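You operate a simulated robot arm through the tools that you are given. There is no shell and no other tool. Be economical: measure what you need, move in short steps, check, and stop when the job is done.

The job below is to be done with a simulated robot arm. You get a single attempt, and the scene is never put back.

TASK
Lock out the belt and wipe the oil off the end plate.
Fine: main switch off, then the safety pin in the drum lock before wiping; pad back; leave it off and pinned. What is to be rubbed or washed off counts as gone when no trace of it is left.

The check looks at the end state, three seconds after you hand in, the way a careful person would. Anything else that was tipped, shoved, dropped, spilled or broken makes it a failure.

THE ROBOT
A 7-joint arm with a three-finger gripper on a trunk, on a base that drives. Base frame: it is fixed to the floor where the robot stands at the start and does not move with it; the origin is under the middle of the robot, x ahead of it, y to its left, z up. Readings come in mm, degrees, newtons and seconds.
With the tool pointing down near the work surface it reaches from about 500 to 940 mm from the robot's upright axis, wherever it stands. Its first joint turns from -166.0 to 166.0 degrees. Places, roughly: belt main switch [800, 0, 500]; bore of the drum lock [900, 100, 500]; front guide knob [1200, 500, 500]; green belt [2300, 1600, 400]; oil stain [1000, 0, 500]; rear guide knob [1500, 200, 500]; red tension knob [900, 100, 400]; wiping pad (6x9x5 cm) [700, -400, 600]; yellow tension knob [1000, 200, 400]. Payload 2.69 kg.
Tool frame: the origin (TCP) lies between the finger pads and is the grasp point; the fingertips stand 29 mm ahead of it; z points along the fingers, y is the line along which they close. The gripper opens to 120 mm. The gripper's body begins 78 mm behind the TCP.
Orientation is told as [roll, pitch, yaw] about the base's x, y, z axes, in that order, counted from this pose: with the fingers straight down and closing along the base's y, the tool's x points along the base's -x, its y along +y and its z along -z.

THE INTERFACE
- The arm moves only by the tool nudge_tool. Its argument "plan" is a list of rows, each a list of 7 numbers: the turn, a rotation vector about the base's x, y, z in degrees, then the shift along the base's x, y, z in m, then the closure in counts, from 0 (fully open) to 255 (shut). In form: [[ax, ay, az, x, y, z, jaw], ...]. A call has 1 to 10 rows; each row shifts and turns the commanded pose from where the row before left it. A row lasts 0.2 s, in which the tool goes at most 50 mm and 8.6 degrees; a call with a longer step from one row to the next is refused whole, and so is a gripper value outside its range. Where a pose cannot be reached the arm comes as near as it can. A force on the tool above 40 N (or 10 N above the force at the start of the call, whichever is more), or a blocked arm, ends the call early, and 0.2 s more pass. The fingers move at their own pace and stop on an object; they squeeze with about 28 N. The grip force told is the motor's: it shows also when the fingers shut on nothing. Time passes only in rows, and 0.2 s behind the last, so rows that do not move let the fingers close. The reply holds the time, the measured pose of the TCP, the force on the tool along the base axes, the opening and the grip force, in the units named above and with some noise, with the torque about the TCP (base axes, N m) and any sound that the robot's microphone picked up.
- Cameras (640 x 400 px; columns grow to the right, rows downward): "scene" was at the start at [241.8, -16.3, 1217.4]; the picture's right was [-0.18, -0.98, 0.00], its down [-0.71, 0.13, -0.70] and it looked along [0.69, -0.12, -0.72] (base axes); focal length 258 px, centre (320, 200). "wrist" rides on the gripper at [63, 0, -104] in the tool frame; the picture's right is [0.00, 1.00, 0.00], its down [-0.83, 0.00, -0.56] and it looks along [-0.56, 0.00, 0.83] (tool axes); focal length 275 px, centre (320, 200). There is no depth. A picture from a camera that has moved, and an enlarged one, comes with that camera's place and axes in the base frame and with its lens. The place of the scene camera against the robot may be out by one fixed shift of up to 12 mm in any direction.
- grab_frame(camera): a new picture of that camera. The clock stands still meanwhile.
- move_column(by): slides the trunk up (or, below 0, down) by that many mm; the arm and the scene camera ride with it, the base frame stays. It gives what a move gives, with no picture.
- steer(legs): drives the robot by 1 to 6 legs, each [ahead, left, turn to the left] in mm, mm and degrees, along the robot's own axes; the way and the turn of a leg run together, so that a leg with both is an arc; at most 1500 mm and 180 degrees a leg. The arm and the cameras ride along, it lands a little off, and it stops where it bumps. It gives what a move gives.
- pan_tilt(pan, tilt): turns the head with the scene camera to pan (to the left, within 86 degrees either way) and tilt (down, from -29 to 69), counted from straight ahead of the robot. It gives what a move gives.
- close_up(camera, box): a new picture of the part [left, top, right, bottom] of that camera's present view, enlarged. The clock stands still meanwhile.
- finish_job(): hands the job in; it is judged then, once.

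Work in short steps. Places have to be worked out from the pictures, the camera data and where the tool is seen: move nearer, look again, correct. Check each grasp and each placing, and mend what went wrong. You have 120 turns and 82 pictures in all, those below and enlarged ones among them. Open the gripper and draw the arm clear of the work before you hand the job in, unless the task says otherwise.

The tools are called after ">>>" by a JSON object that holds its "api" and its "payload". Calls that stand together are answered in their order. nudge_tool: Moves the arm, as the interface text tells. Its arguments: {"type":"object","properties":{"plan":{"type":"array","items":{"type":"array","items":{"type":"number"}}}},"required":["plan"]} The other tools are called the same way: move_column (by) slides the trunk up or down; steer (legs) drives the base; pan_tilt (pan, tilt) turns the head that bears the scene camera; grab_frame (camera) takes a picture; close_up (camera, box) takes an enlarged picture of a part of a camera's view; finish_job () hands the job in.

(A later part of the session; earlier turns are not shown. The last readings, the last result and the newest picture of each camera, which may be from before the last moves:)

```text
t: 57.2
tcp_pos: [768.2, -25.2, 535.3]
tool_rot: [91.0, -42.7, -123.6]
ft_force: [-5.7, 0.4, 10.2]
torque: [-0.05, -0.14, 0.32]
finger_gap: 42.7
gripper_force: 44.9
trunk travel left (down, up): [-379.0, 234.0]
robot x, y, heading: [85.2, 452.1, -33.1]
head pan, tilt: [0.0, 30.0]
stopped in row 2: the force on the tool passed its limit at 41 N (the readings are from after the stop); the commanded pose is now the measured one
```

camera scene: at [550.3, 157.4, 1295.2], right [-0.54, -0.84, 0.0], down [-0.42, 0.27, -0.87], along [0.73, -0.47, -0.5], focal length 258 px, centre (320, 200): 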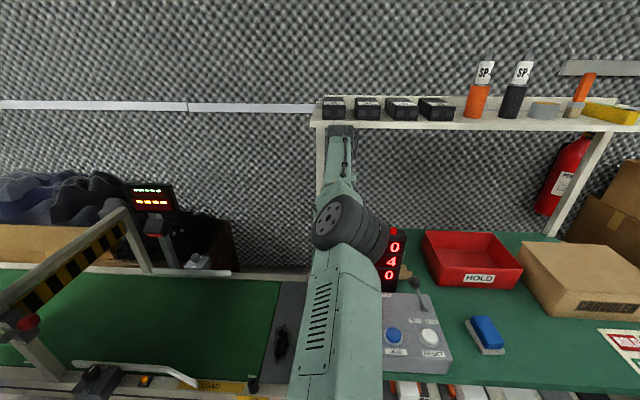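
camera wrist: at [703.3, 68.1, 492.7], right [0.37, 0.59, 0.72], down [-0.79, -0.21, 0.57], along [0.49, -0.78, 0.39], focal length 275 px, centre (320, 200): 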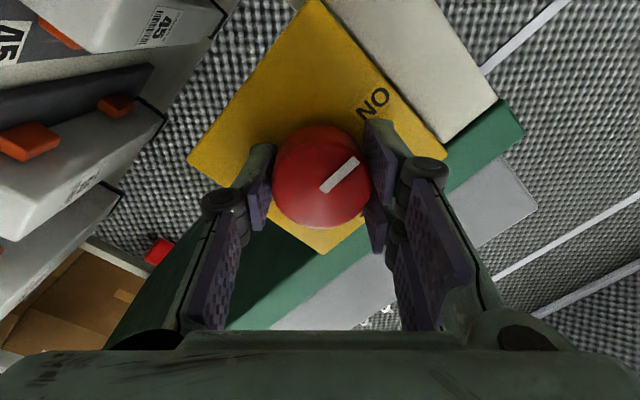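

Load is now low. I start the clockwise turn in steps.

>>> {"api": "nudge_tool", "payload": {"plan": [[5.03, -3.27, 0, 0, 0, 0, 255], [5.03, -3.27, 0, 0, 0, 0, 255], [5.03, -3.27, 0, 0, 0, 0, 255], [5.03, -3.27, 0, 0, 0, 0, 255]]}}

```text
t: 58.2
tcp_pos: [768.1, -27.0, 535.8]
tool_rot: [90.7, -19.0, -122.9]
ft_force: [-4.1, 5.5, 19.8]
torque: [-0.6, -0.88, -0.47]
finger_gap: 42.7
gripper_force: 45.2
trunk travel left (down, up): [-379.0, 234.0]
robot x, y, heading: [87.0, 450.2, -32.9]
head pan, tilt: [0.0, 30.0]
```

Turned ~24° with modest load. Continue.

>>> {"api": "nudge_tool", "payload": {"plan": [[5.03, -3.27, 0, 0, 0, 0, 255], [5.03, -3.27, 0, 0, 0, 0, 255], [5.03, -3.27, 0, 0, 0, 0, 255], [5.03, -3.27, 0, 0, 0, 0, 255], [5.03, -3.27, 0, 0, 0, 0, 255]]}}

>>> {"api": "grab_frame", "payload": {"camera": "wrist"}}

```text
t: 59.4
tcp_pos: [767.7, -26.7, 535.1]
tool_rot: [90.6, 11.0, -123.0]
ft_force: [-9.2, 7.2, 18.8]
torque: [-0.42, -0.69, 0.38]
finger_gap: 42.3
gripper_force: 45.0
trunk travel left (down, up): [-379.0, 234.0]
robot x, y, heading: [88.1, 456.2, -32.8]
head pan, tilt: [0.0, 30.0]
```

```text
53 pictures are left
camera wrist: at [713.6, 82.8, 546.8], right [-0.11, -0.15, 0.98], down [-0.91, -0.38, -0.16], along [0.4, -0.91, -0.09], focal length 275 px, centre (320, 200)
```

wrist: 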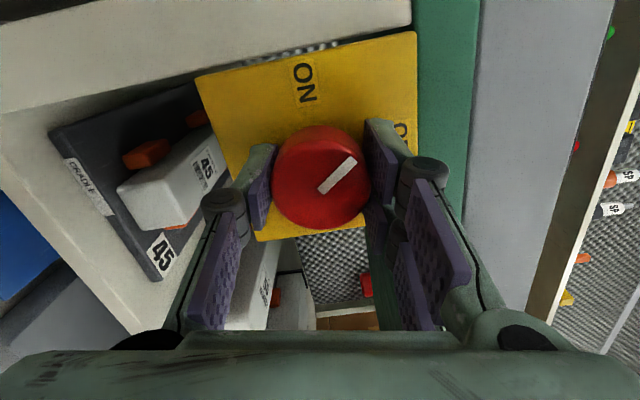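

The knob turns with the gripper (~54°). Continue to 90°.

>>> {"api": "nudge_tool", "payload": {"plan": [[5.03, -3.27, 0, 0, 0, 0, 255], [5.03, -3.27, 0, 0, 0, 0, 255], [5.03, -3.27, 0, 0, 0, 0, 255], [5.03, -3.27, 0, 0, 0, 0, 255], [5.03, -3.27, 0, 0, 0, 0, 255], [5.03, -3.27, 0, 0, 0, 0, 255]]}}

>>> {"api": "grab_frame", "payload": {"camera": "wrist"}}

```text
t: 60.8
tcp_pos: [768.0, -26.0, 535.2]
tool_rot: [90.9, 47.0, -122.7]
ft_force: [3.0, -5.3, 20.3]
torque: [-0.44, -0.72, 0.27]
finger_gap: 42.1
gripper_force: 44.8
trunk travel left (down, up): [-379.0, 234.0]
robot x, y, heading: [86.4, 451.9, -32.9]
head pan, tilt: [0.0, 30.0]
```

```text
52 pictures are left
camera wrist: at [703.5, 67.6, 580.8], right [-0.41, -0.61, 0.68], down [-0.77, -0.17, -0.61], along [0.49, -0.78, -0.4], focal length 275 px, centre (320, 200)
```

wrist: 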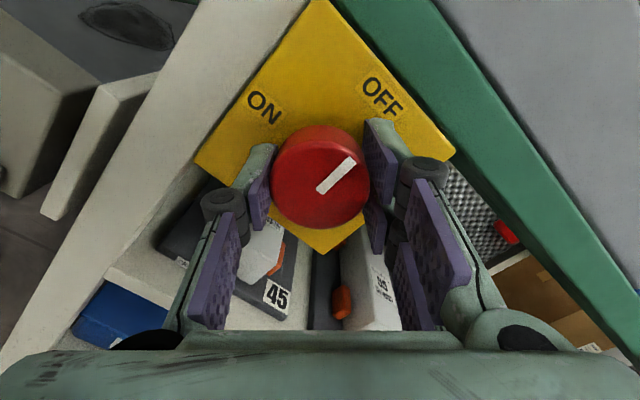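

The mark now points up at OFF. I release and back away straight.

>>> {"api": "nudge_tool", "payload": {"plan": [[0, 0, 0, 0, 0, 0, 100], [0, 0, 0, 0, 0, 0, 100], [0, 0, 0, 0, 0, 0, 100], [0, 0, 0, 0, 0, 0, 100], [0, 0, 0, -0.017, 0.011, 0, 100], [0, 0, 0, -0.025, 0.0163, 0, 100], [0, 0, 0, -0.025, 0.0163, 0, 100], [0, 0, 0, -0.025, 0.0163, 0, 100]]}}

>>> {"api": "grab_frame", "payload": {"camera": "wrist"}}

```text
t: 62.6
tcp_pos: [676.1, 33.5, 533.8]
tool_rot: [90.4, 46.9, -122.9]
ft_force: [0.6, -0.8, 0.7]
torque: [0.0, -0.01, 0.02]
finger_gap: 73.0
gripper_force: 0.0
trunk travel left (down, up): [-379.0, 234.0]
robot x, y, heading: [92.2, 453.1, -32.9]
head pan, tilt: [0.0, 30.0]
```

```text
51 pictures are left
camera wrist: at [611.5, 127.4, 579.4], right [-0.4, -0.61, 0.69], down [-0.77, -0.17, -0.61], along [0.49, -0.78, -0.4], focal length 275 px, centre (320, 200)
```

wrist: 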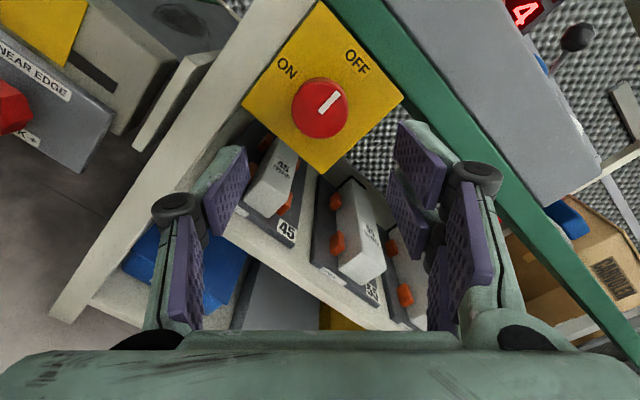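

Main switch is OFF. Next the pin: I raise the trunk, roll on to 180° and tilt the tool down so the camera ends on the far side (keeps the bulky camera away from the display beside the pin).

>>> {"api": "move_column", "payload": {"by": 200}}

>>> {"api": "nudge_tool", "payload": {"plan": [[6.0, -3.9, 0, -0.01, 0.0065, 0, 0], [6.0, -3.9, 0, -0.01, 0.0065, 0, 0], [6.0, -3.9, 0, -0.01, 0.0065, 0, 0], [6.0, -3.9, 0, -0.01, 0.0065, 0, 0], [6.0, -3.9, 0, 0, 0, 0, 0], [6.0, -3.9, 0, 0, 0, 0, 0]]}}

>>> {"api": "nudge_tool", "payload": {"plan": [[4.47, 6.88, 0, 0, 0, 0.01, 0], [4.47, 6.88, 0, 0, 0, 0.01, 0], [4.47, 6.88, 0, 0, 0, 0.01, 0], [4.47, 6.88, 0, 0, 0, 0.01, 0], [4.47, 6.88, 0, 0, 0, 0.01, 0], [4.47, 6.88, 0, 0, 0, 0.01, 0], [4.47, 6.88, 0, 0, 0, 0.01, 0], [4.47, 6.88, 0, 0, 0, 0.01, 0], [4.47, 6.88, 0, 0, 0, 0, 0], [4.47, 6.88, 0, 0, 0, 0, 0]]}}

```text
t: 64.8
tcp_pos: [675.4, 33.4, 733.0]
tool_rot: [90.6, 47.0, -122.9]
ft_force: [0.2, 0.7, -0.3]
torque: [0.04, 0.01, -0.02]
finger_gap: 73.0
gripper_force: 0.0
trunk travel left (down, up): [-579.0, 34.0]
robot x, y, heading: [85.8, 452.1, -32.8]
head pan, tilt: [0.0, 30.0]
```

```text
t: 66.2
tcp_pos: [636.1, 59.2, 733.0]
tool_rot: [147.0, 89.8, -66.6]
ft_force: [1.1, 0.1, 0.5]
torque: [0.02, 0.04, 0.03]
finger_gap: 119.9
gripper_force: 0.0
trunk travel left (down, up): [-579.0, 34.0]
robot x, y, heading: [85.3, 450.0, -33.0]
head pan, tilt: [0.0, 30.0]
```

```text
t: 68.4
tcp_pos: [636.4, 59.3, 814.1]
tool_rot: [0.7, 7.8, 147.1]
ft_force: [0.6, -0.1, 0.5]
torque: [0.0, 0.01, 0.01]
finger_gap: 120.1
gripper_force: 0.1
trunk travel left (down, up): [-579.0, 34.0]
robot x, y, heading: [85.5, 455.5, -32.9]
head pan, tilt: [0.0, 30.0]
```

Nearly vertical. I finish the tilt and drive 320 mm ahead.

>>> {"api": "nudge_tool", "payload": {"plan": [[4.2, 6.5, 0, 0, 0, 0.02, 0], [0, 0, 0, 0, 0, 0.02, 0]]}}

>>> {"api": "steer", "payload": {"legs": [[320, 0, 0]]}}

>>> {"api": "grab_frame", "payload": {"camera": "wrist"}}

>>> {"api": "grab_frame", "payload": {"camera": "scene"}}

```text
t: 69.0
tcp_pos: [635.2, 60.5, 853.3]
tool_rot: [0.6, 0.2, 147.0]
ft_force: [-1.0, -1.1, 0.4]
torque: [-0.01, 0.0, -0.03]
finger_gap: 120.0
gripper_force: 0.1
trunk travel left (down, up): [-579.0, 34.0]
robot x, y, heading: [87.1, 453.8, -32.9]
head pan, tilt: [0.0, 30.0]
```

```text
t: 71.1
tcp_pos: [906.3, -109.5, 853.2]
tool_rot: [0.5, 0.3, 147.5]
ft_force: [0.7, 0.1, 0.2]
torque: [0.0, -0.01, 0.0]
finger_gap: 120.0
gripper_force: 0.0
trunk travel left (down, up): [-579.0, 34.0]
robot x, y, heading: [355.0, 283.0, -32.4]
head pan, tilt: [0.0, 30.0]
```

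```text
50 pictures are left
camera wrist: at [958.6, -141.7, 958.3], right [-0.53, -0.85, 0.01], down [-0.7, 0.45, 0.55], along [-0.47, 0.29, -0.83], focal length 275 px, centre (320, 200)
```

wrist: 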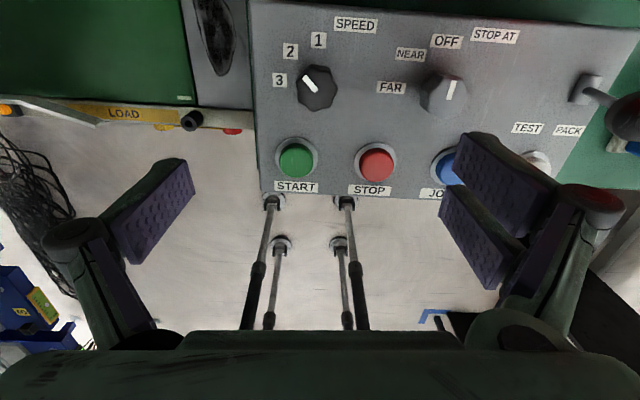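

```text
49 pictures are left
camera scene: at [568.2, 145.7, 1345.1], right [-0.54, -0.84, 0.0], down [-0.42, 0.27, -0.87], along [0.73, -0.47, -0.5], focal length 258 px, centre (320, 200)
```

scene: 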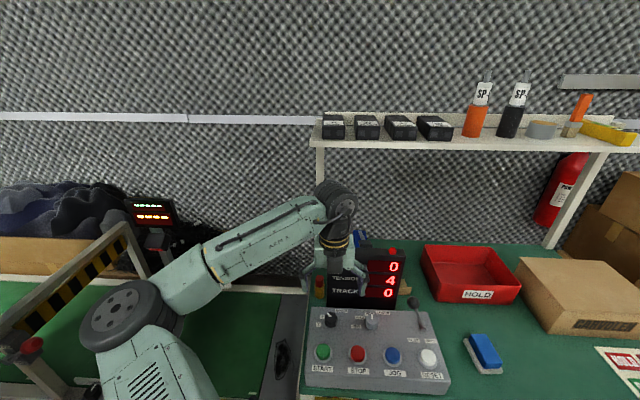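

The pin stands left of the display. I rise to z≈940 to clear the display lamps and move over the pin at about (1067,-172).

>>> {"api": "nudge_tool", "payload": {"plan": [[0, 0, 0, 0, 0, 0.04, 0], [0, 0, 0, 0, 0, 0.045, 0], [0, 0, 0, 0.04, -0.0, 0, 0], [0, 0, 0, 0.04, -0.016, 0, 0], [0, 0, 0, 0.04, -0.02, 0, 0], [0, 0, 0, 0.04, -0.024, 0, 0]]}}

>>> {"api": "grab_frame", "payload": {"camera": "wrist"}}

>>> {"api": "grab_frame", "payload": {"camera": "scene"}}

```text
t: 72.5
tcp_pos: [1065.6, -169.9, 936.5]
tool_rot: [0.5, 0.3, 147.4]
ft_force: [0.1, 0.9, -0.4]
torque: [0.0, 0.05, -0.01]
finger_gap: 120.0
gripper_force: 0.1
trunk travel left (down, up): [-579.0, 34.0]
robot x, y, heading: [354.0, 284.6, -32.4]
head pan, tilt: [0.0, 30.0]
```

```text
48 pictures are left
camera wrist: at [1118.8, -202.2, 1042.5], right [-0.53, -0.85, 0.01], down [-0.7, 0.45, 0.55], along [-0.47, 0.29, -0.83], focal length 275 px, centre (320, 200)
```

wrist: 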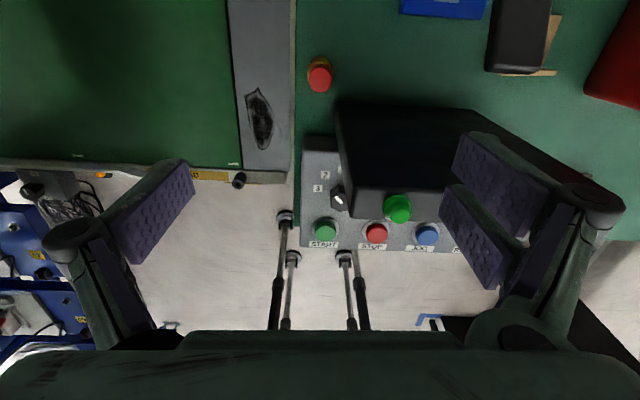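

```text
47 pictures are left
camera scene: at [568.0, 145.5, 1345.1], right [-0.54, -0.84, 0.0], down [-0.42, 0.27, -0.87], along [0.73, -0.47, -0.5], focal length 258 px, centre (320, 200)
```

scene: 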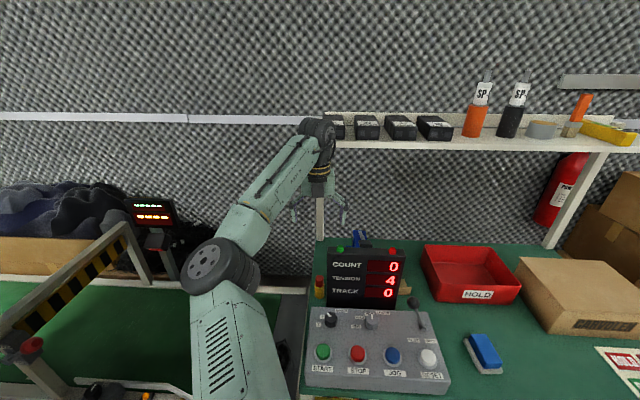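

The pin is centred in the tool's column; it projects to (1068,-174). Display's back is ~50 mm nearer the robot, so descent is clear. I correct, descend to z≈790 and look again.

>>> {"api": "nudge_tool", "payload": {"plan": [[-0.4, 0, 0, 0.003, -0.004, -0.035, 80], [0, 0, 0, 0, 0, -0.04, 80], [0, 0, 0, 0, 0, -0.04, 80], [0, 0, 0, 0, 0, -0.03, 80]]}}

>>> {"api": "grab_frame", "payload": {"camera": "wrist"}}

>>> {"api": "close_up", "payload": {"camera": "scene", "box": [280, 220, 420, 310]}}

```text
t: 73.5
tcp_pos: [1068.2, -173.9, 792.6]
tool_rot: [0.8, 0.5, 147.5]
ft_force: [0.1, -0.9, -1.3]
torque: [-0.01, 0.04, -0.02]
finger_gap: 82.1
gripper_force: 0.1
trunk travel left (down, up): [-579.0, 34.0]
robot x, y, heading: [351.2, 286.6, -32.6]
head pan, tilt: [0.0, 30.0]
```

```text
46 pictures are left
camera wrist: at [1121.3, -204.8, 897.9], right [-0.53, -0.85, 0.01], down [-0.7, 0.45, 0.55], along [-0.47, 0.28, -0.84], focal length 275 px, centre (320, 200)
```

wrist: 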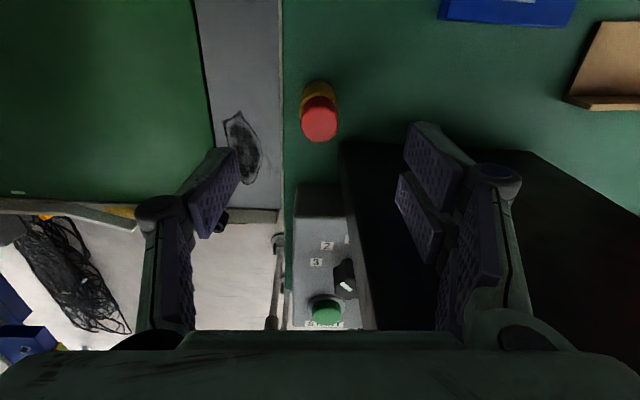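

```text
4.44 times, centred on (350, 265) of scene
camera zoom: at [568.0, 145.8, 1345.2], right [-0.54, -0.84, 0.0], down [-0.42, 0.27, -0.87], along [0.73, -0.47, -0.5], focal length 1144 px, centre (187, -89)
```

zoom: 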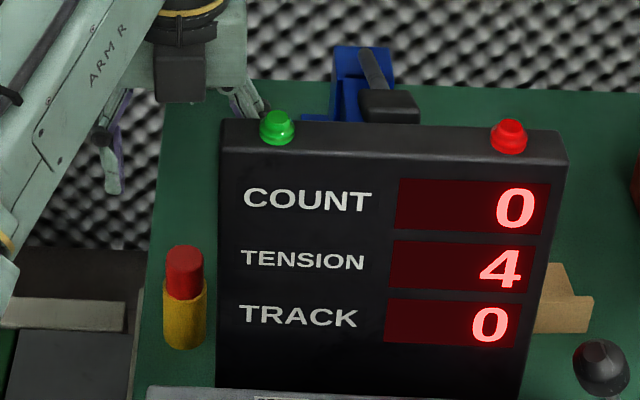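

Cap spans z≈671–715, Ø≈26 mm, in a yellow cup on the bench (z≈618). I descend to TCP z≈708 (tips ≈679, above the cup rim) and look before closing.

>>> {"api": "nudge_tool", "payload": {"plan": [[0, 0, 0, 0.002, -0.002, -0.035, 80], [0, 0, 0, 0, 0, -0.035, 80], [0, 0, 0, 0, 0, -0.014, 80]]}}

>>> {"api": "grab_frame", "payload": {"camera": "wrist"}}

```text
t: 74.3
tcp_pos: [1070.9, -175.9, 708.6]
tool_rot: [0.7, 0.5, 147.5]
ft_force: [-0.7, -0.6, 0.2]
torque: [0.0, 0.0, 0.05]
finger_gap: 82.3
gripper_force: 0.1
trunk travel left (down, up): [-579.0, 34.0]
robot x, y, heading: [351.1, 279.1, -32.6]
head pan, tilt: [0.0, 30.0]
```

```text
44 pictures are left
camera wrist: at [1123.5, -207.5, 814.0], right [-0.53, -0.85, 0.01], down [-0.7, 0.45, 0.55], along [-0.47, 0.28, -0.84], focal length 275 px, centre (320, 200)
```

wrist: 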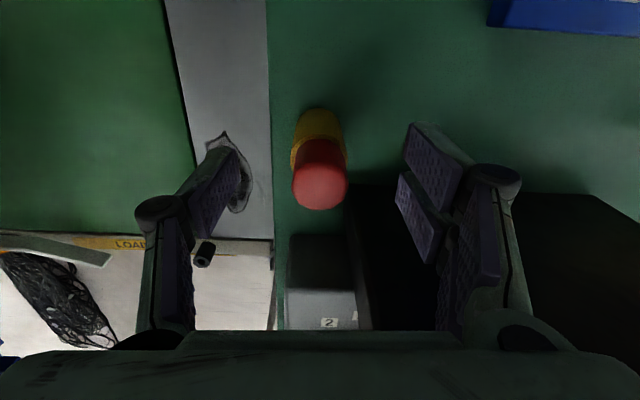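

Cap top is level with the TCP and between the fingers. I close on it.

>>> {"api": "nudge_tool", "payload": {"plan": [[0, 0, 0, 0, 0, 0, 180], [0, 0, 0, 0, 0, 0, 255], [0, 0, 0, 0, 0, 0, 255], [0, 0, 0, 0, 0, 0, 255]]}}

>>> {"api": "grab_frame", "payload": {"camera": "wrist"}}

```text
t: 75.3
tcp_pos: [1070.9, -176.2, 709.5]
tool_rot: [0.9, 0.5, 147.5]
ft_force: [0.7, -0.3, 0.4]
torque: [-0.01, -0.02, -0.01]
finger_gap: 27.4
gripper_force: 15.3
trunk travel left (down, up): [-579.0, 34.0]
robot x, y, heading: [352.7, 282.1, -32.4]
head pan, tilt: [0.0, 30.0]
```

```text
43 pictures are left
camera wrist: at [1123.5, -207.4, 813.9], right [-0.53, -0.85, 0.01], down [-0.7, 0.45, 0.55], along [-0.47, 0.28, -0.84], focal length 275 px, centre (320, 200)
```

wrist: 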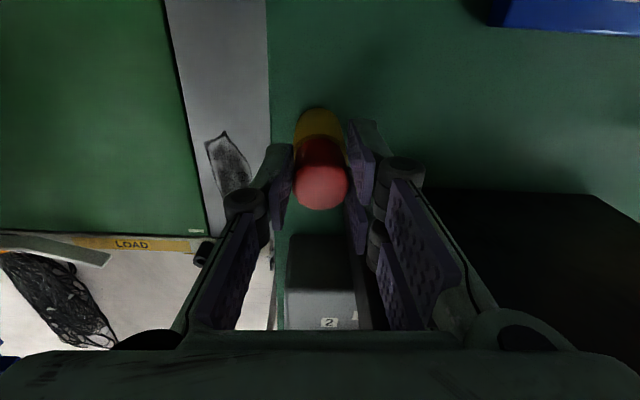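

Touching at 27 mm. I let it squeeze, then lift slowly.

>>> {"api": "nudge_tool", "payload": {"plan": [[0, 0, 0, 0, 0, 0, 255], [0, 0, 0, 0, 0, 0, 255], [0, 0, 0, 0, 0, 0.01, 255], [0, 0, 0, 0, 0, 0.02, 255], [0, 0, 0, 0, 0, 0.02, 255], [0, 0, 0, 0, 0, 0.02, 255]]}}

>>> {"api": "grab_frame", "payload": {"camera": "wrist"}}

>>> {"api": "close_up", "payload": {"camera": "scene", "box": [280, 220, 420, 310]}}

```text
t: 76.7
tcp_pos: [1071.7, -176.2, 778.2]
tool_rot: [0.8, 0.6, 147.5]
ft_force: [0.7, -0.5, -0.3]
torque: [-0.01, 0.0, 0.01]
finger_gap: 26.5
gripper_force: 27.5
trunk travel left (down, up): [-579.0, 34.0]
robot x, y, heading: [355.0, 279.1, -32.2]
head pan, tilt: [0.0, 30.0]
```

```text
42 pictures are left
camera wrist: at [1124.2, -206.8, 883.8], right [-0.53, -0.85, 0.01], down [-0.7, 0.45, 0.55], along [-0.47, 0.28, -0.84], focal length 275 px, centre (320, 200)
```

wrist: 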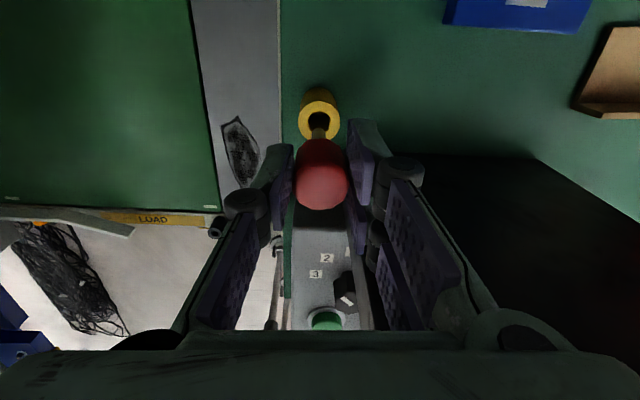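

```text
4.44 times, centred on (350, 265) of scene
camera zoom: at [567.7, 146.0, 1345.2], right [-0.54, -0.84, 0.0], down [-0.42, 0.27, -0.87], along [0.73, -0.47, -0.5], focal length 1144 px, centre (187, -89)
```

zoom: 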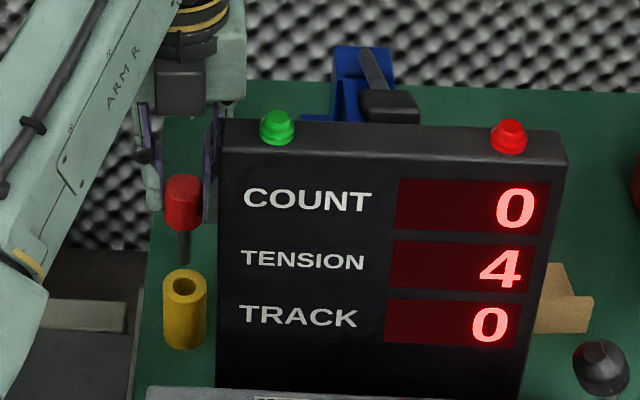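

Pin is out, dark shank below the cap. I lift more and travel over the belt end toward the bore at about (952,114).

>>> {"api": "nudge_tool", "payload": {"plan": [[0, 0, 0, 0, 0, 0.03, 255], [0, 0, 0, 0, 0.01, 0.03, 255], [0, 0, 0, -0.005, 0.035, 0, 255], [0, 0, 0, -0.01, 0.035, 0, 255], [0, 0, 0, -0.017, 0.035, 0, 255], [0, 0, 0, -0.017, 0.035, 0, 255], [0, 0, 0, -0.017, 0.035, 0, 255], [0, 0, 0, -0.017, 0.035, 0, 255], [0, 0, 0, -0.017, 0.035, 0, 255], [0, 0, 0, -0.017, 0.035, 0, 255]]}}

>>> {"api": "pan_tilt", "payload": {"pan": 8, "tilt": 50}}

>>> {"api": "grab_frame", "payload": {"camera": "scene"}}

>>> {"api": "grab_frame", "payload": {"camera": "wrist"}}

```text
t: 78.9
tcp_pos: [950.3, 115.7, 838.9]
tool_rot: [0.9, 0.5, 147.5]
ft_force: [-0.7, 0.2, -1.3]
torque: [0.0, -0.01, 0.02]
finger_gap: 26.7
gripper_force: 28.0
trunk travel left (down, up): [-579.0, 34.0]
robot x, y, heading: [353.8, 279.6, -32.8]
head pan, tilt: [0.0, 30.0]
```

```text
t: 79.7
tcp_pos: [950.9, 115.4, 838.9]
tool_rot: [0.8, 0.5, 147.5]
ft_force: [0.2, -0.7, 0.1]
torque: [0.0, -0.01, -0.02]
finger_gap: 26.5
gripper_force: 28.1
trunk travel left (down, up): [-579.0, 34.0]
robot x, y, heading: [354.6, 279.6, -32.8]
head pan, tilt: [8.0, 50.0]
```

```text
40 pictures are left
camera scene: at [561.7, 162.5, 1315.8], right [-0.42, -0.91, 0.0], down [-0.7, 0.32, -0.64], along [0.58, -0.27, -0.77], focal length 258 px, centre (320, 200)
```

scene: 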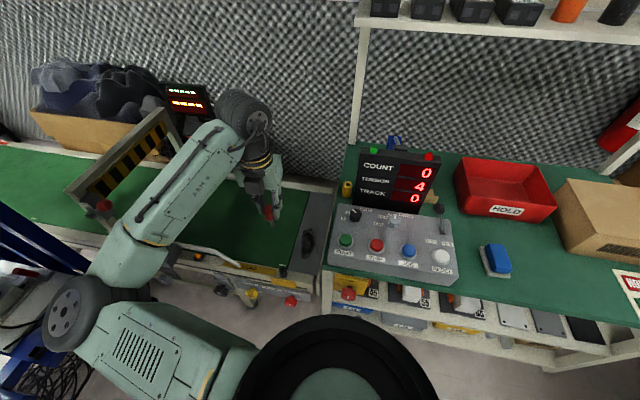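

```text
39 pictures are left
camera wrist: at [1004.4, 84.6, 943.6], right [-0.53, -0.85, 0.02], down [-0.7, 0.45, 0.55], along [-0.47, 0.28, -0.84], focal length 275 px, centre (320, 200)
```

wrist: 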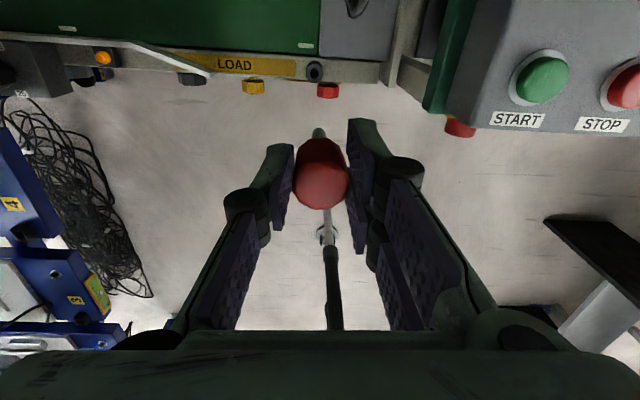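

Bore estimates agree: about (953,117), top z≈495. I straighten the small tilt, shift +2/+2 mm and descend to TCP 620, then check alignment.

>>> {"api": "nudge_tool", "payload": {"plan": [[0.94, 0, 0, 0.002, 0.0015, -0.04, 255], [0, 0, 0, 0, 0, -0.045, 255], [0, 0, 0, 0, 0, -0.045, 255], [0, 0, 0, 0, 0, -0.045, 255], [0, 0, 0, 0, 0, -0.04, 255]]}}

>>> {"api": "grab_frame", "payload": {"camera": "wrist"}}

>>> {"api": "close_up", "payload": {"camera": "scene", "box": [240, 215, 330, 280]}}

```text
t: 80.9
tcp_pos: [955.4, 116.1, 623.4]
tool_rot: [0.1, -0.1, 147.3]
ft_force: [-0.6, -0.3, -0.2]
torque: [0.0, 0.01, -0.02]
finger_gap: 26.9
gripper_force: 28.2
trunk travel left (down, up): [-579.0, 34.0]
robot x, y, heading: [355.0, 278.0, -32.5]
head pan, tilt: [8.0, 50.0]
```

```text
38 pictures are left
camera wrist: at [1008.5, 83.7, 727.8], right [-0.53, -0.85, 0.0], down [-0.7, 0.44, 0.56], along [-0.47, 0.3, -0.83], focal length 275 px, centre (320, 200)
```

wrist: 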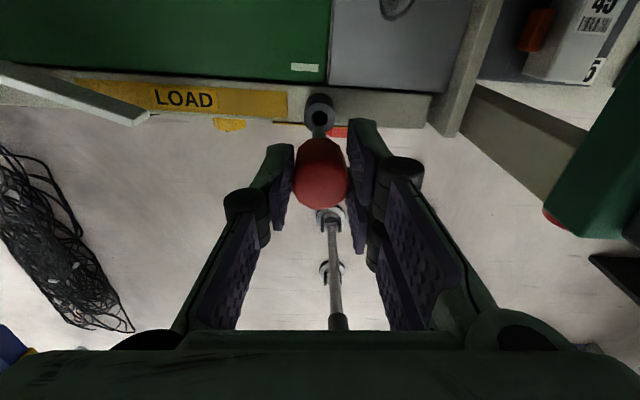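

```text
6.15 times, centred on (285, 248) of scene
camera zoom: at [561.7, 162.6, 1315.7], right [-0.42, -0.91, 0.0], down [-0.7, 0.32, -0.64], along [0.58, -0.27, -0.77], focal length 1584 px, centre (535, -92)
```

zoom: 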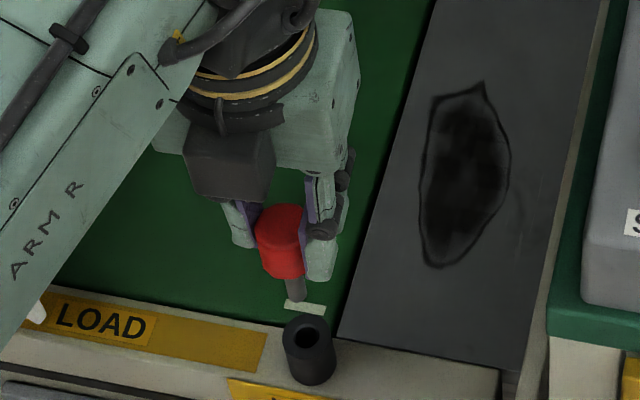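

Laterally the bore is aligned (column 320); along the approach I'm ~7 mm too far. Pin tip is ≈85 mm below TCP (z≈539), bore top ≈507. I shift back 7 mm, lower 22 mm and re-look.

>>> {"api": "nudge_tool", "payload": {"plan": [[0, 0, 0, -0.0063, 0.004, 0, 255], [0, 0, 0, 0, 0, -0.022, 255]]}}

>>> {"api": "close_up", "payload": {"camera": "wrist", "box": [240, 60, 400, 160]}}

>>> {"api": "close_up", "payload": {"camera": "scene", "box": [250, 225, 320, 275]}}

```text
t: 81.5
tcp_pos: [949.4, 120.4, 601.1]
tool_rot: [0.0, 0.1, 147.5]
ft_force: [0.1, -0.1, 0.0]
torque: [-0.03, 0.01, 0.0]
finger_gap: 27.1
gripper_force: 28.0
trunk travel left (down, up): [-579.0, 34.0]
robot x, y, heading: [354.3, 279.9, -32.5]
head pan, tilt: [8.0, 50.0]
```

```text
4.00 times, centred on (320, 110) of wrist
camera zoom: at [1002.2, 87.8, 706.0], right [-0.53, -0.85, 0.0], down [-0.7, 0.44, 0.56], along [-0.47, 0.3, -0.83], focal length 1101 px, centre (320, 560)
```

zoom: 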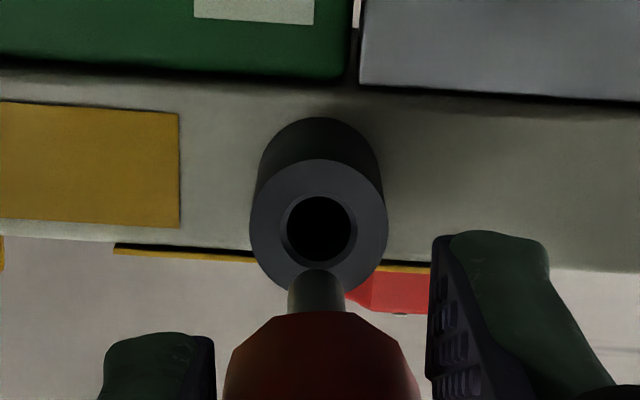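

```text
8.00 times, centred on (285, 250) of scene
camera zoom: at [561.7, 162.5, 1315.7], right [-0.42, -0.91, 0.0], down [-0.7, 0.32, -0.64], along [0.58, -0.27, -0.77], focal length 2060 px, centre (600, -200)
```

zoom: 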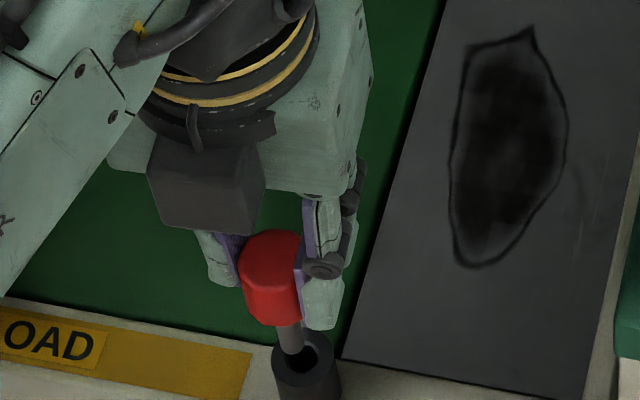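

Laterally aligned within ~0.5 mm; along the approach the hole looks 1–3 mm further. I lower 14 mm and shift 1.5 mm ahead, then look again with less height ambiguity.

>>> {"api": "nudge_tool", "payload": {"plan": [[0, 0, 0, 0.0011, -0.0011, -0.014, 255], [0, 0, 0, 0, 0, 0, 255]]}}

>>> {"api": "close_up", "payload": {"camera": "wrist", "box": [272, 80, 368, 140]}}

>>> {"api": "close_up", "payload": {"camera": "scene", "box": [260, 240, 316, 275]}}

```text
t: 82.1
tcp_pos: [951.2, 118.8, 589.2]
tool_rot: [0.1, -0.1, 147.5]
ft_force: [-0.8, 1.3, -0.2]
torque: [-0.02, -0.01, 0.02]
finger_gap: 26.9
gripper_force: 28.5
trunk travel left (down, up): [-579.0, 34.0]
robot x, y, heading: [355.0, 281.3, -32.7]
head pan, tilt: [8.0, 50.0]
```

```text
6.67 times, centred on (320, 110) of wrist
camera zoom: at [1003.6, 86.8, 692.7], right [-0.53, -0.85, 0.0], down [-0.7, 0.44, 0.56], along [-0.47, 0.3, -0.83], focal length 1835 px, centre (320, 800)
```

zoom: 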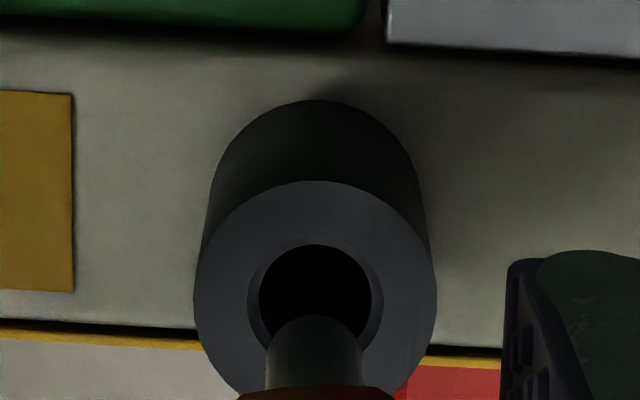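

```text
11.43 times, centred on (288, 258) of scene
camera zoom: at [561.7, 162.6, 1315.7], right [-0.42, -0.91, 0.0], down [-0.7, 0.32, -0.64], along [0.58, -0.27, -0.77], focal length 2943 px, centre (686, -457)
```

zoom: 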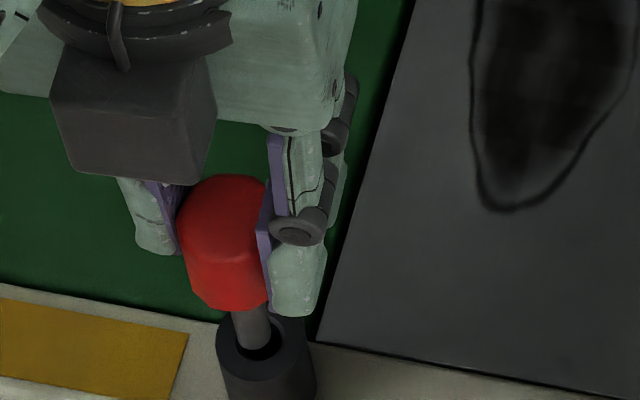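

Both views agree: lateral good, depth offset 0 to −2 mm. I shift back ~0.7 mm, lower 16 mm gently and look.

>>> {"api": "nudge_tool", "payload": {"plan": [[0, 0, 0, -0.0006, 0.0004, -0.004, 255], [0, 0, 0, 0, 0, -0.004, 255], [0, 0, 0, 0, 0, -0.004, 255], [0, 0, 0, 0, 0, -0.004, 255]]}}

>>> {"api": "close_up", "payload": {"camera": "wrist", "box": [272, 80, 368, 140]}}

```text
t: 83.1
tcp_pos: [951.5, 118.6, 572.3]
tool_rot: [0.0, 0.2, 147.5]
ft_force: [10.3, -4.8, 0.5]
torque: [-0.39, -0.88, -0.06]
finger_gap: 27.0
gripper_force: 28.4
trunk travel left (down, up): [-579.0, 34.0]
robot x, y, heading: [350.6, 281.3, -32.5]
head pan, tilt: [8.0, 50.0]
```

```text
6.67 times, centred on (320, 110) of wrist
camera zoom: at [1003.7, 86.5, 677.4], right [-0.53, -0.85, 0.0], down [-0.7, 0.44, 0.55], along [-0.47, 0.29, -0.83], focal length 1835 px, centre (320, 800)
```

zoom: 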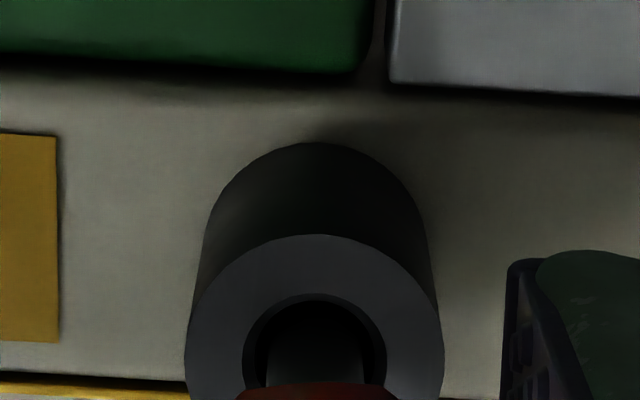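

The tip is in the hole, pressing lightly on the wall (≈11 N along +approach). I ease 1 mm ahead and keep lowering.

>>> {"api": "nudge_tool", "payload": {"plan": [[0, 0, 0, 0.0008, -0.0005, 0, 255], [0, 0, 0, 0, 0, -0.004, 255], [0, 0, 0, 0, 0, -0.004, 255], [0, 0, 0, 0, 0, -0.004, 255]]}}

```text
t: 84.1
tcp_pos: [951.8, 118.6, 560.6]
tool_rot: [0.0, 0.0, 147.5]
ft_force: [8.9, -1.5, 2.5]
torque: [-0.02, -0.52, -0.03]
finger_gap: 27.0
gripper_force: 28.1
trunk travel left (down, up): [-579.0, 34.0]
robot x, y, heading: [351.5, 280.5, -32.5]
head pan, tilt: [8.0, 50.0]
```

Descending smoothly with low force. Continue.

>>> {"api": "nudge_tool", "payload": {"plan": [[0, 0, 0, 0.0006, -0.0001, -0.004, 255], [0, 0, 0, 0, 0, -0.004, 255], [0, 0, 0, 0, 0, -0.004, 255], [0, 0, 0, 0, 0, -0.004, 255]]}}

>>> {"api": "close_up", "payload": {"camera": "scene", "box": [250, 235, 320, 280]}}

```text
t: 85.1
tcp_pos: [951.3, 119.2, 548.0]
tool_rot: [0.0, 0.1, 147.4]
ft_force: [-0.4, 0.7, 22.5]
torque: [0.09, 0.12, 0.09]
finger_gap: 27.0
gripper_force: 28.4
trunk travel left (down, up): [-579.0, 34.0]
robot x, y, heading: [356.0, 278.9, -32.6]
head pan, tilt: [8.0, 50.0]
```

```text
8.89 times, centred on (285, 258) of scene
camera zoom: at [560.1, 163.0, 1316.5], right [-0.42, -0.91, 0.0], down [-0.7, 0.32, -0.64], along [0.59, -0.27, -0.77], focal length 2289 px, centre (631, -311)
```

zoom: 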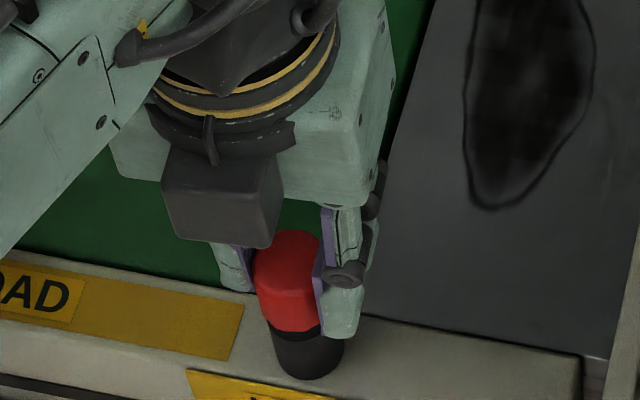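

Force 22 N upward and the cap rests on the tube: seated. I open the fingers and lift off.

>>> {"api": "nudge_tool", "payload": {"plan": [[0, 0, 0, 0, 0, 0, 140], [0, 0, 0, 0, 0, 0, 110], [0, 0, 0, 0, 0, 0, 110], [0, 0, 0, 0, 0, 0.02, 110], [0, 0, 0, 0, 0, 0.04, 110], [0, 0, 0, 0, 0, 0.045, 110], [0, 0, 0, 0, 0, 0.045, 110]]}}

>>> {"api": "grab_frame", "payload": {"camera": "wrist"}}

>>> {"api": "close_up", "payload": {"camera": "scene", "box": [250, 200, 350, 280]}}

```text
t: 86.7
tcp_pos: [950.4, 119.0, 697.4]
tool_rot: [0.0, 0.0, 147.5]
ft_force: [0.3, -0.4, -0.7]
torque: [-0.02, -0.02, 0.02]
finger_gap: 68.5
gripper_force: 0.1
trunk travel left (down, up): [-579.0, 34.0]
robot x, y, heading: [355.5, 282.0, -32.4]
head pan, tilt: [8.0, 50.0]
```

```text
30 pictures are left
camera wrist: at [1003.3, 86.2, 802.5], right [-0.53, -0.85, 0.0], down [-0.7, 0.44, 0.56], along [-0.47, 0.3, -0.83], focal length 275 px, centre (320, 200)
```

wrist: 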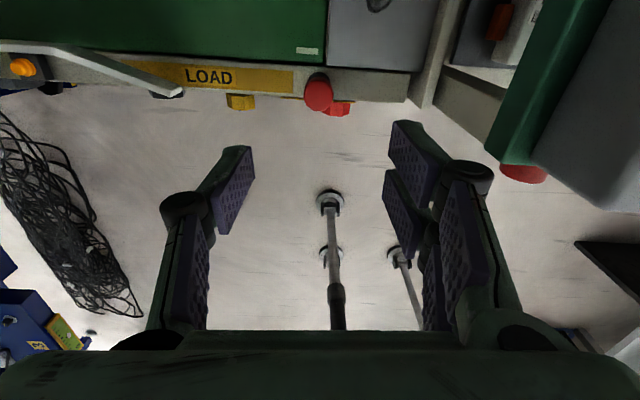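

```text
5.00 times, centred on (300, 240) of scene
camera zoom: at [561.5, 162.6, 1315.7], right [-0.42, -0.91, 0.0], down [-0.7, 0.32, -0.64], along [0.58, -0.27, -0.77], focal length 1287 px, centre (420, 0)
```

zoom: 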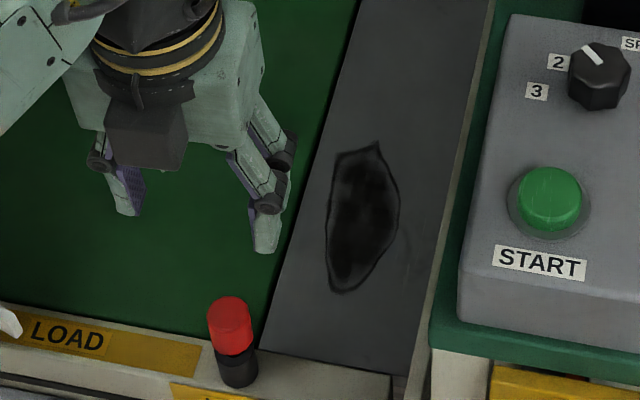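

Pin is in the lock. Now for the pad at about (668,-439): I rise to ~850 and travel over the panel front.

>>> {"api": "nudge_tool", "payload": {"plan": [[0, 0, 0, 0, 0, 0.048, 0], [0, 0, 0, 0, 0, 0.048, 0], [0, 0, 0, 0, -0.005, 0.048, 0], [0, 0, 0, -0.021, -0.043, 0, 0], [0, 0, 0, -0.021, -0.043, 0, 0], [0, 0, 0, -0.021, -0.043, 0, 0], [0, 0, 0, -0.021, -0.043, 0, 0], [0, 0, 0, -0.021, -0.043, 0, 0], [0, 0, 0, -0.021, -0.043, 0, 0]]}}

>>> {"api": "nudge_tool", "payload": {"plan": [[0, 0, 0, -0.021, -0.043, 0, 0], [0, 0, 0, -0.021, -0.043, 0, 0], [0, 0, 0, -0.021, -0.043, 0, 0], [0, 0, 0, -0.021, -0.043, 0, 0], [0, 0, 0, -0.021, -0.043, 0, 0], [0, 0, 0, -0.021, -0.043, 0, 0], [0, 0, 0, -0.021, -0.043, 0, 0]]}}

>>> {"api": "grab_frame", "payload": {"camera": "wrist"}}

```text
t: 88.7
tcp_pos: [827.4, -146.6, 840.6]
tool_rot: [0.0, 0.0, 147.5]
ft_force: [-0.3, 0.1, 0.1]
torque: [0.0, -0.02, 0.04]
finger_gap: 120.1
gripper_force: 0.2
trunk travel left (down, up): [-579.0, 34.0]
robot x, y, heading: [351.7, 279.7, -32.5]
head pan, tilt: [8.0, 50.0]
```

```text
t: 90.3
tcp_pos: [679.7, -443.8, 839.9]
tool_rot: [0.0, 0.0, 147.5]
ft_force: [0.9, -0.5, 0.9]
torque: [0.01, 0.0, 0.0]
finger_gap: 119.9
gripper_force: 0.0
trunk travel left (down, up): [-579.0, 34.0]
robot x, y, heading: [351.2, 284.6, -32.7]
head pan, tilt: [8.0, 50.0]
```

```text
28 pictures are left
camera wrist: at [732.0, -477.2, 945.0], right [-0.53, -0.85, 0.0], down [-0.7, 0.44, 0.56], along [-0.47, 0.3, -0.83], focal length 275 px, centre (320, 200)
```

wrist: 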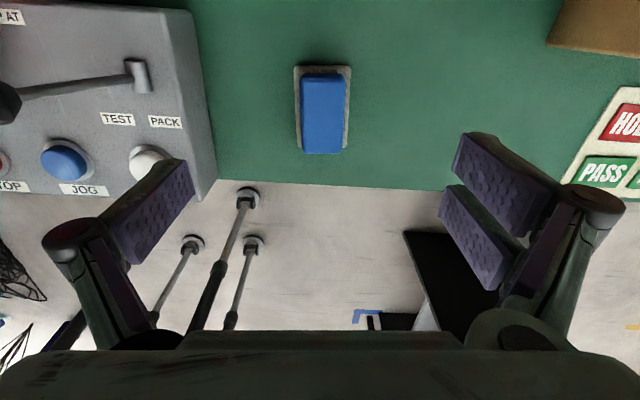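

The pad lies aligned with the tool: blue grip ~45 mm wide on a light sole, top centre about (661,-435,665). I align and descend to z≈720 to check.

>>> {"api": "nudge_tool", "payload": {"plan": [[0, 0, 0, -0.0187, 0.0088, -0.035, 40], [0, 0, 0, 0, 0, -0.045, 40], [0, 0, 0, 0, 0, -0.04, 40]]}}

>>> {"api": "grab_frame", "payload": {"camera": "wrist"}}

>>> {"api": "close_up", "payload": {"camera": "scene", "box": [440, 200, 560, 290]}}

```text
t: 91.1
tcp_pos: [660.4, -433.0, 718.0]
tool_rot: [0.1, 0.0, 147.4]
ft_force: [-0.9, 0.5, 0.7]
torque: [-0.03, -0.01, 0.0]
finger_gap: 101.1
gripper_force: 0.0
trunk travel left (down, up): [-579.0, 34.0]
robot x, y, heading: [352.8, 277.3, -32.8]
head pan, tilt: [8.0, 50.0]
```

```text
27 pictures are left
camera wrist: at [713.1, -466.6, 823.0], right [-0.53, -0.85, 0.0], down [-0.7, 0.44, 0.56], along [-0.47, 0.3, -0.83], focal length 275 px, centre (320, 200)
```

wrist: 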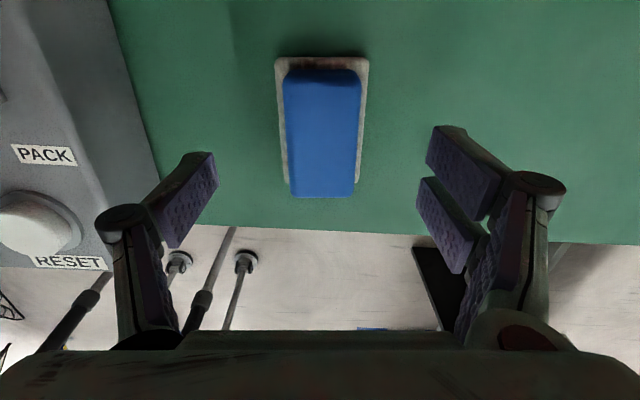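

```text
4.44 times, centred on (500, 245) of scene
camera zoom: at [561.7, 162.4, 1315.7], right [-0.42, -0.91, 0.0], down [-0.7, 0.32, -0.64], along [0.58, -0.27, -0.77], focal length 1144 px, centre (-480, 0)
```

zoom: 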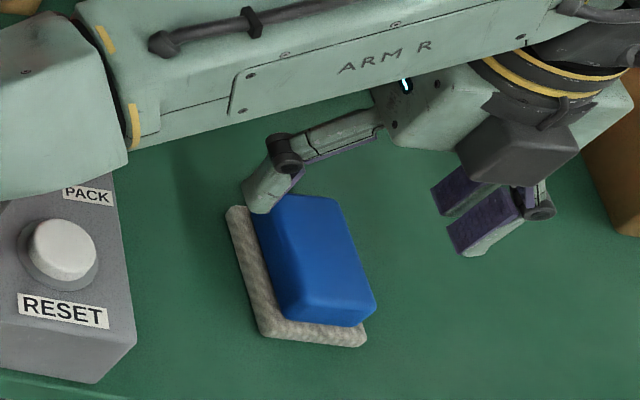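

Aligned within 2 mm. I lower to TCP z≈664 (tips above the sole) and close on the blue grip.

>>> {"api": "nudge_tool", "payload": {"plan": [[0, 0, 0, -0.001, -0.0015, -0.03, 40], [0, 0, 0, 0, 0, -0.024, 40], [0, 0, 0, 0, 0, 0, 150], [0, 0, 0, 0, 0, 0, 255], [0, 0, 0, 0, 0, 0, 255], [0, 0, 0, 0, 0, 0, 255]]}}

>>> {"api": "grab_frame", "payload": {"camera": "wrist"}}

```text
t: 92.5
tcp_pos: [658.0, -436.2, 663.5]
tool_rot: [0.1, -0.1, 147.5]
ft_force: [-0.3, -0.2, 0.0]
torque: [0.06, -0.05, -0.01]
finger_gap: 44.8
gripper_force: 14.9
trunk travel left (down, up): [-579.0, 34.0]
robot x, y, heading: [353.1, 279.9, -32.6]
head pan, tilt: [8.0, 50.0]
```

```text
25 pictures are left
camera wrist: at [711.8, -469.5, 769.7], right [-0.53, -0.85, 0.0], down [-0.7, 0.44, 0.56], along [-0.47, 0.3, -0.83], focal length 275 px, centre (320, 200)
```

wrist: 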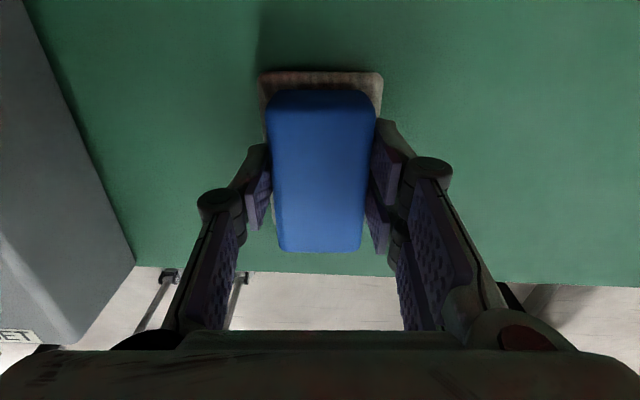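

Gripped the pad (pick-up pose 658,-436,663.5, yaw 147.5). I let the grip settle, lift, and carry it back along the bench front.

>>> {"api": "nudge_tool", "payload": {"plan": [[0, 0, 0, 0, 0, 0, 255], [0, 0, 0, 0, 0, 0, 255], [0, 0, 0, 0, 0, 0.02, 255], [0, 0, 0, 0, 0, 0.045, 255], [0, 0, 0, 0, 0, 0.045, 255], [0, 0, 0, 0, 0, 0.045, 255], [0, 0, 0, 0, 0, 0.035, 255]]}}

>>> {"api": "grab_frame", "payload": {"camera": "wrist"}}

>>> {"api": "nudge_tool", "payload": {"plan": [[0, 0, 0, 0.0243, 0.0413, 0, 255], [0, 0, 0, 0.0243, 0.0413, 0, 255], [0, 0, 0, 0.0243, 0.0413, 0, 255], [0, 0, 0, 0.0243, 0.0413, 0, 255], [0, 0, 0, 0.0243, 0.0413, 0, 255], [0, 0, 0, 0.0243, 0.0413, 0, 255], [0, 0, 0, 0.0243, 0.0413, 0, 255], [0, 0, 0, 0.0243, 0.0413, 0, 255], [0, 0, 0, 0.0243, 0.0413, 0, 255], [0, 0, 0, 0.0243, 0.0413, 0, 255]]}}

```text
t: 94.1
tcp_pos: [656.1, -437.5, 855.2]
tool_rot: [0.1, 0.0, 147.6]
ft_force: [0.3, -0.6, 0.1]
torque: [0.0, 0.01, 0.0]
finger_gap: 0.0
gripper_force: 28.6
trunk travel left (down, up): [-579.0, 34.0]
robot x, y, heading: [354.0, 276.9, -32.6]
head pan, tilt: [8.0, 50.0]
```

```text
24 pictures are left
camera wrist: at [709.0, -469.6, 960.5], right [-0.53, -0.85, 0.0], down [-0.7, 0.44, 0.56], along [-0.47, 0.3, -0.83], focal length 275 px, centre (320, 200)
```

wrist: 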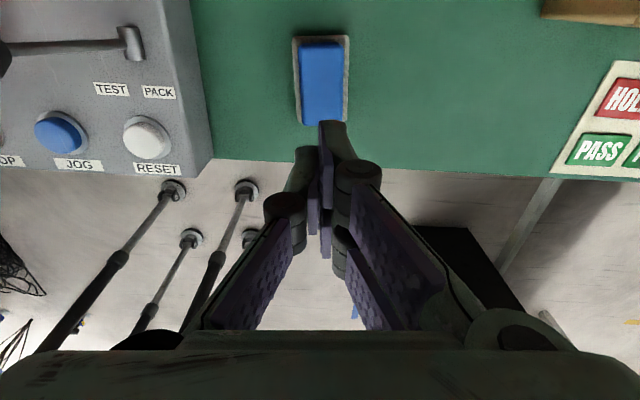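

```text
t: 96.3
tcp_pos: [901.8, -21.0, 857.9]
tool_rot: [0.0, -0.1, 147.4]
ft_force: [-0.4, -0.4, 0.9]
torque: [0.03, -0.02, 0.04]
finger_gap: 0.0
gripper_force: 28.1
trunk travel left (down, up): [-579.0, 34.0]
robot x, y, heading: [350.9, 280.7, -32.7]
head pan, tilt: [8.0, 50.0]
```

The pad slipped: fingers closed on nothing, pad still on the bench. My grasp was too high on the grip; sole top works out to z≈618, so I go back and grip at TCP ≈650.

>>> {"api": "nudge_tool", "payload": {"plan": [[0, 0, 0, -0.0243, -0.0413, 0, 40], [0, 0, 0, -0.0243, -0.0413, 0, 40], [0, 0, 0, -0.0243, -0.0413, 0, 40], [0, 0, 0, -0.0243, -0.0413, 0, 40], [0, 0, 0, -0.0243, -0.0413, 0, 40], [0, 0, 0, -0.0243, -0.0413, 0, 40], [0, 0, 0, -0.0243, -0.0413, 0, 40], [0, 0, 0, -0.0243, -0.0413, 0, 40], [0, 0, 0, -0.0243, -0.0413, 0, 40], [0, 0, 0, -0.0243, -0.0413, 0, 40]]}}

>>> {"api": "nudge_tool", "payload": {"plan": [[0, 0, 0, 0, 0, -0.045, 40], [0, 0, 0, 0, 0, -0.045, 40], [0, 0, 0, 0, 0, -0.045, 40]]}}

>>> {"api": "grab_frame", "payload": {"camera": "wrist"}}

```text
t: 98.5
tcp_pos: [656.8, -438.9, 855.3]
tool_rot: [0.0, 0.0, 147.4]
ft_force: [-0.4, 0.2, 0.3]
torque: [-0.01, 0.02, 0.0]
finger_gap: 101.1
gripper_force: 0.1
trunk travel left (down, up): [-579.0, 34.0]
robot x, y, heading: [354.6, 279.1, -32.6]
head pan, tilt: [8.0, 50.0]
```

```text
t: 99.3
tcp_pos: [657.7, -439.6, 718.6]
tool_rot: [0.1, 0.1, 147.5]
ft_force: [-0.4, -0.3, 0.1]
torque: [0.04, 0.01, 0.02]
finger_gap: 101.2
gripper_force: 0.0
trunk travel left (down, up): [-579.0, 34.0]
robot x, y, heading: [355.5, 281.4, -32.9]
head pan, tilt: [8.0, 50.0]
```

```text
23 pictures are left
camera wrist: at [710.7, -472.0, 823.7], right [-0.53, -0.85, 0.0], down [-0.7, 0.44, 0.56], along [-0.47, 0.3, -0.83], focal length 275 px, centre (320, 200)
```

wrist: 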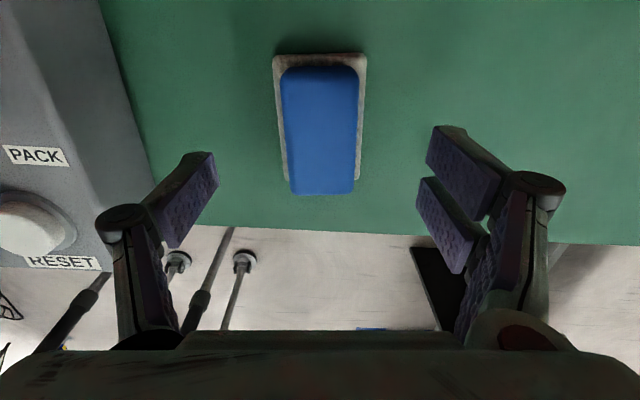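

The pad hasn't moved noticeably. I shift 4 mm ahead and descend to 650, then squeeze longer.

>>> {"api": "nudge_tool", "payload": {"plan": [[0, 0, 0, 0.003, -0.0015, -0.035, 40], [0, 0, 0, 0, 0, -0.025, 40], [0, 0, 0, 0, 0, -0.008, 40], [0, 0, 0, 0, 0, 0, 150], [0, 0, 0, 0, 0, 0, 255], [0, 0, 0, 0, 0, 0, 255], [0, 0, 0, 0, 0, 0, 255], [0, 0, 0, 0, 0, 0, 255], [0, 0, 0, 0, 0, 0, 255]]}}

>>> {"api": "nudge_tool", "payload": {"plan": [[0, 0, 0, 0, 0, 0.01, 255], [0, 0, 0, 0, 0, 0.01, 255], [0, 0, 0, 0, 0, 0.01, 255]]}}

```text
t: 101.3
tcp_pos: [660.1, -439.8, 652.9]
tool_rot: [0.1, 0.1, 147.5]
ft_force: [-0.6, -1.1, 2.0]
torque: [-0.01, 0.02, 0.07]
finger_gap: 59.2
gripper_force: 27.7
trunk travel left (down, up): [-579.0, 34.0]
robot x, y, heading: [355.2, 284.4, -32.8]
head pan, tilt: [8.0, 50.0]
```

```text
t: 102.1
tcp_pos: [661.4, -440.2, 682.5]
tool_rot: [0.1, 0.0, 147.6]
ft_force: [-0.2, -0.1, -0.4]
torque: [0.04, -0.04, 0.01]
finger_gap: 59.5
gripper_force: 27.7
trunk travel left (down, up): [-579.0, 34.0]
robot x, y, heading: [350.5, 280.3, -32.6]
head pan, tilt: [8.0, 50.0]
```

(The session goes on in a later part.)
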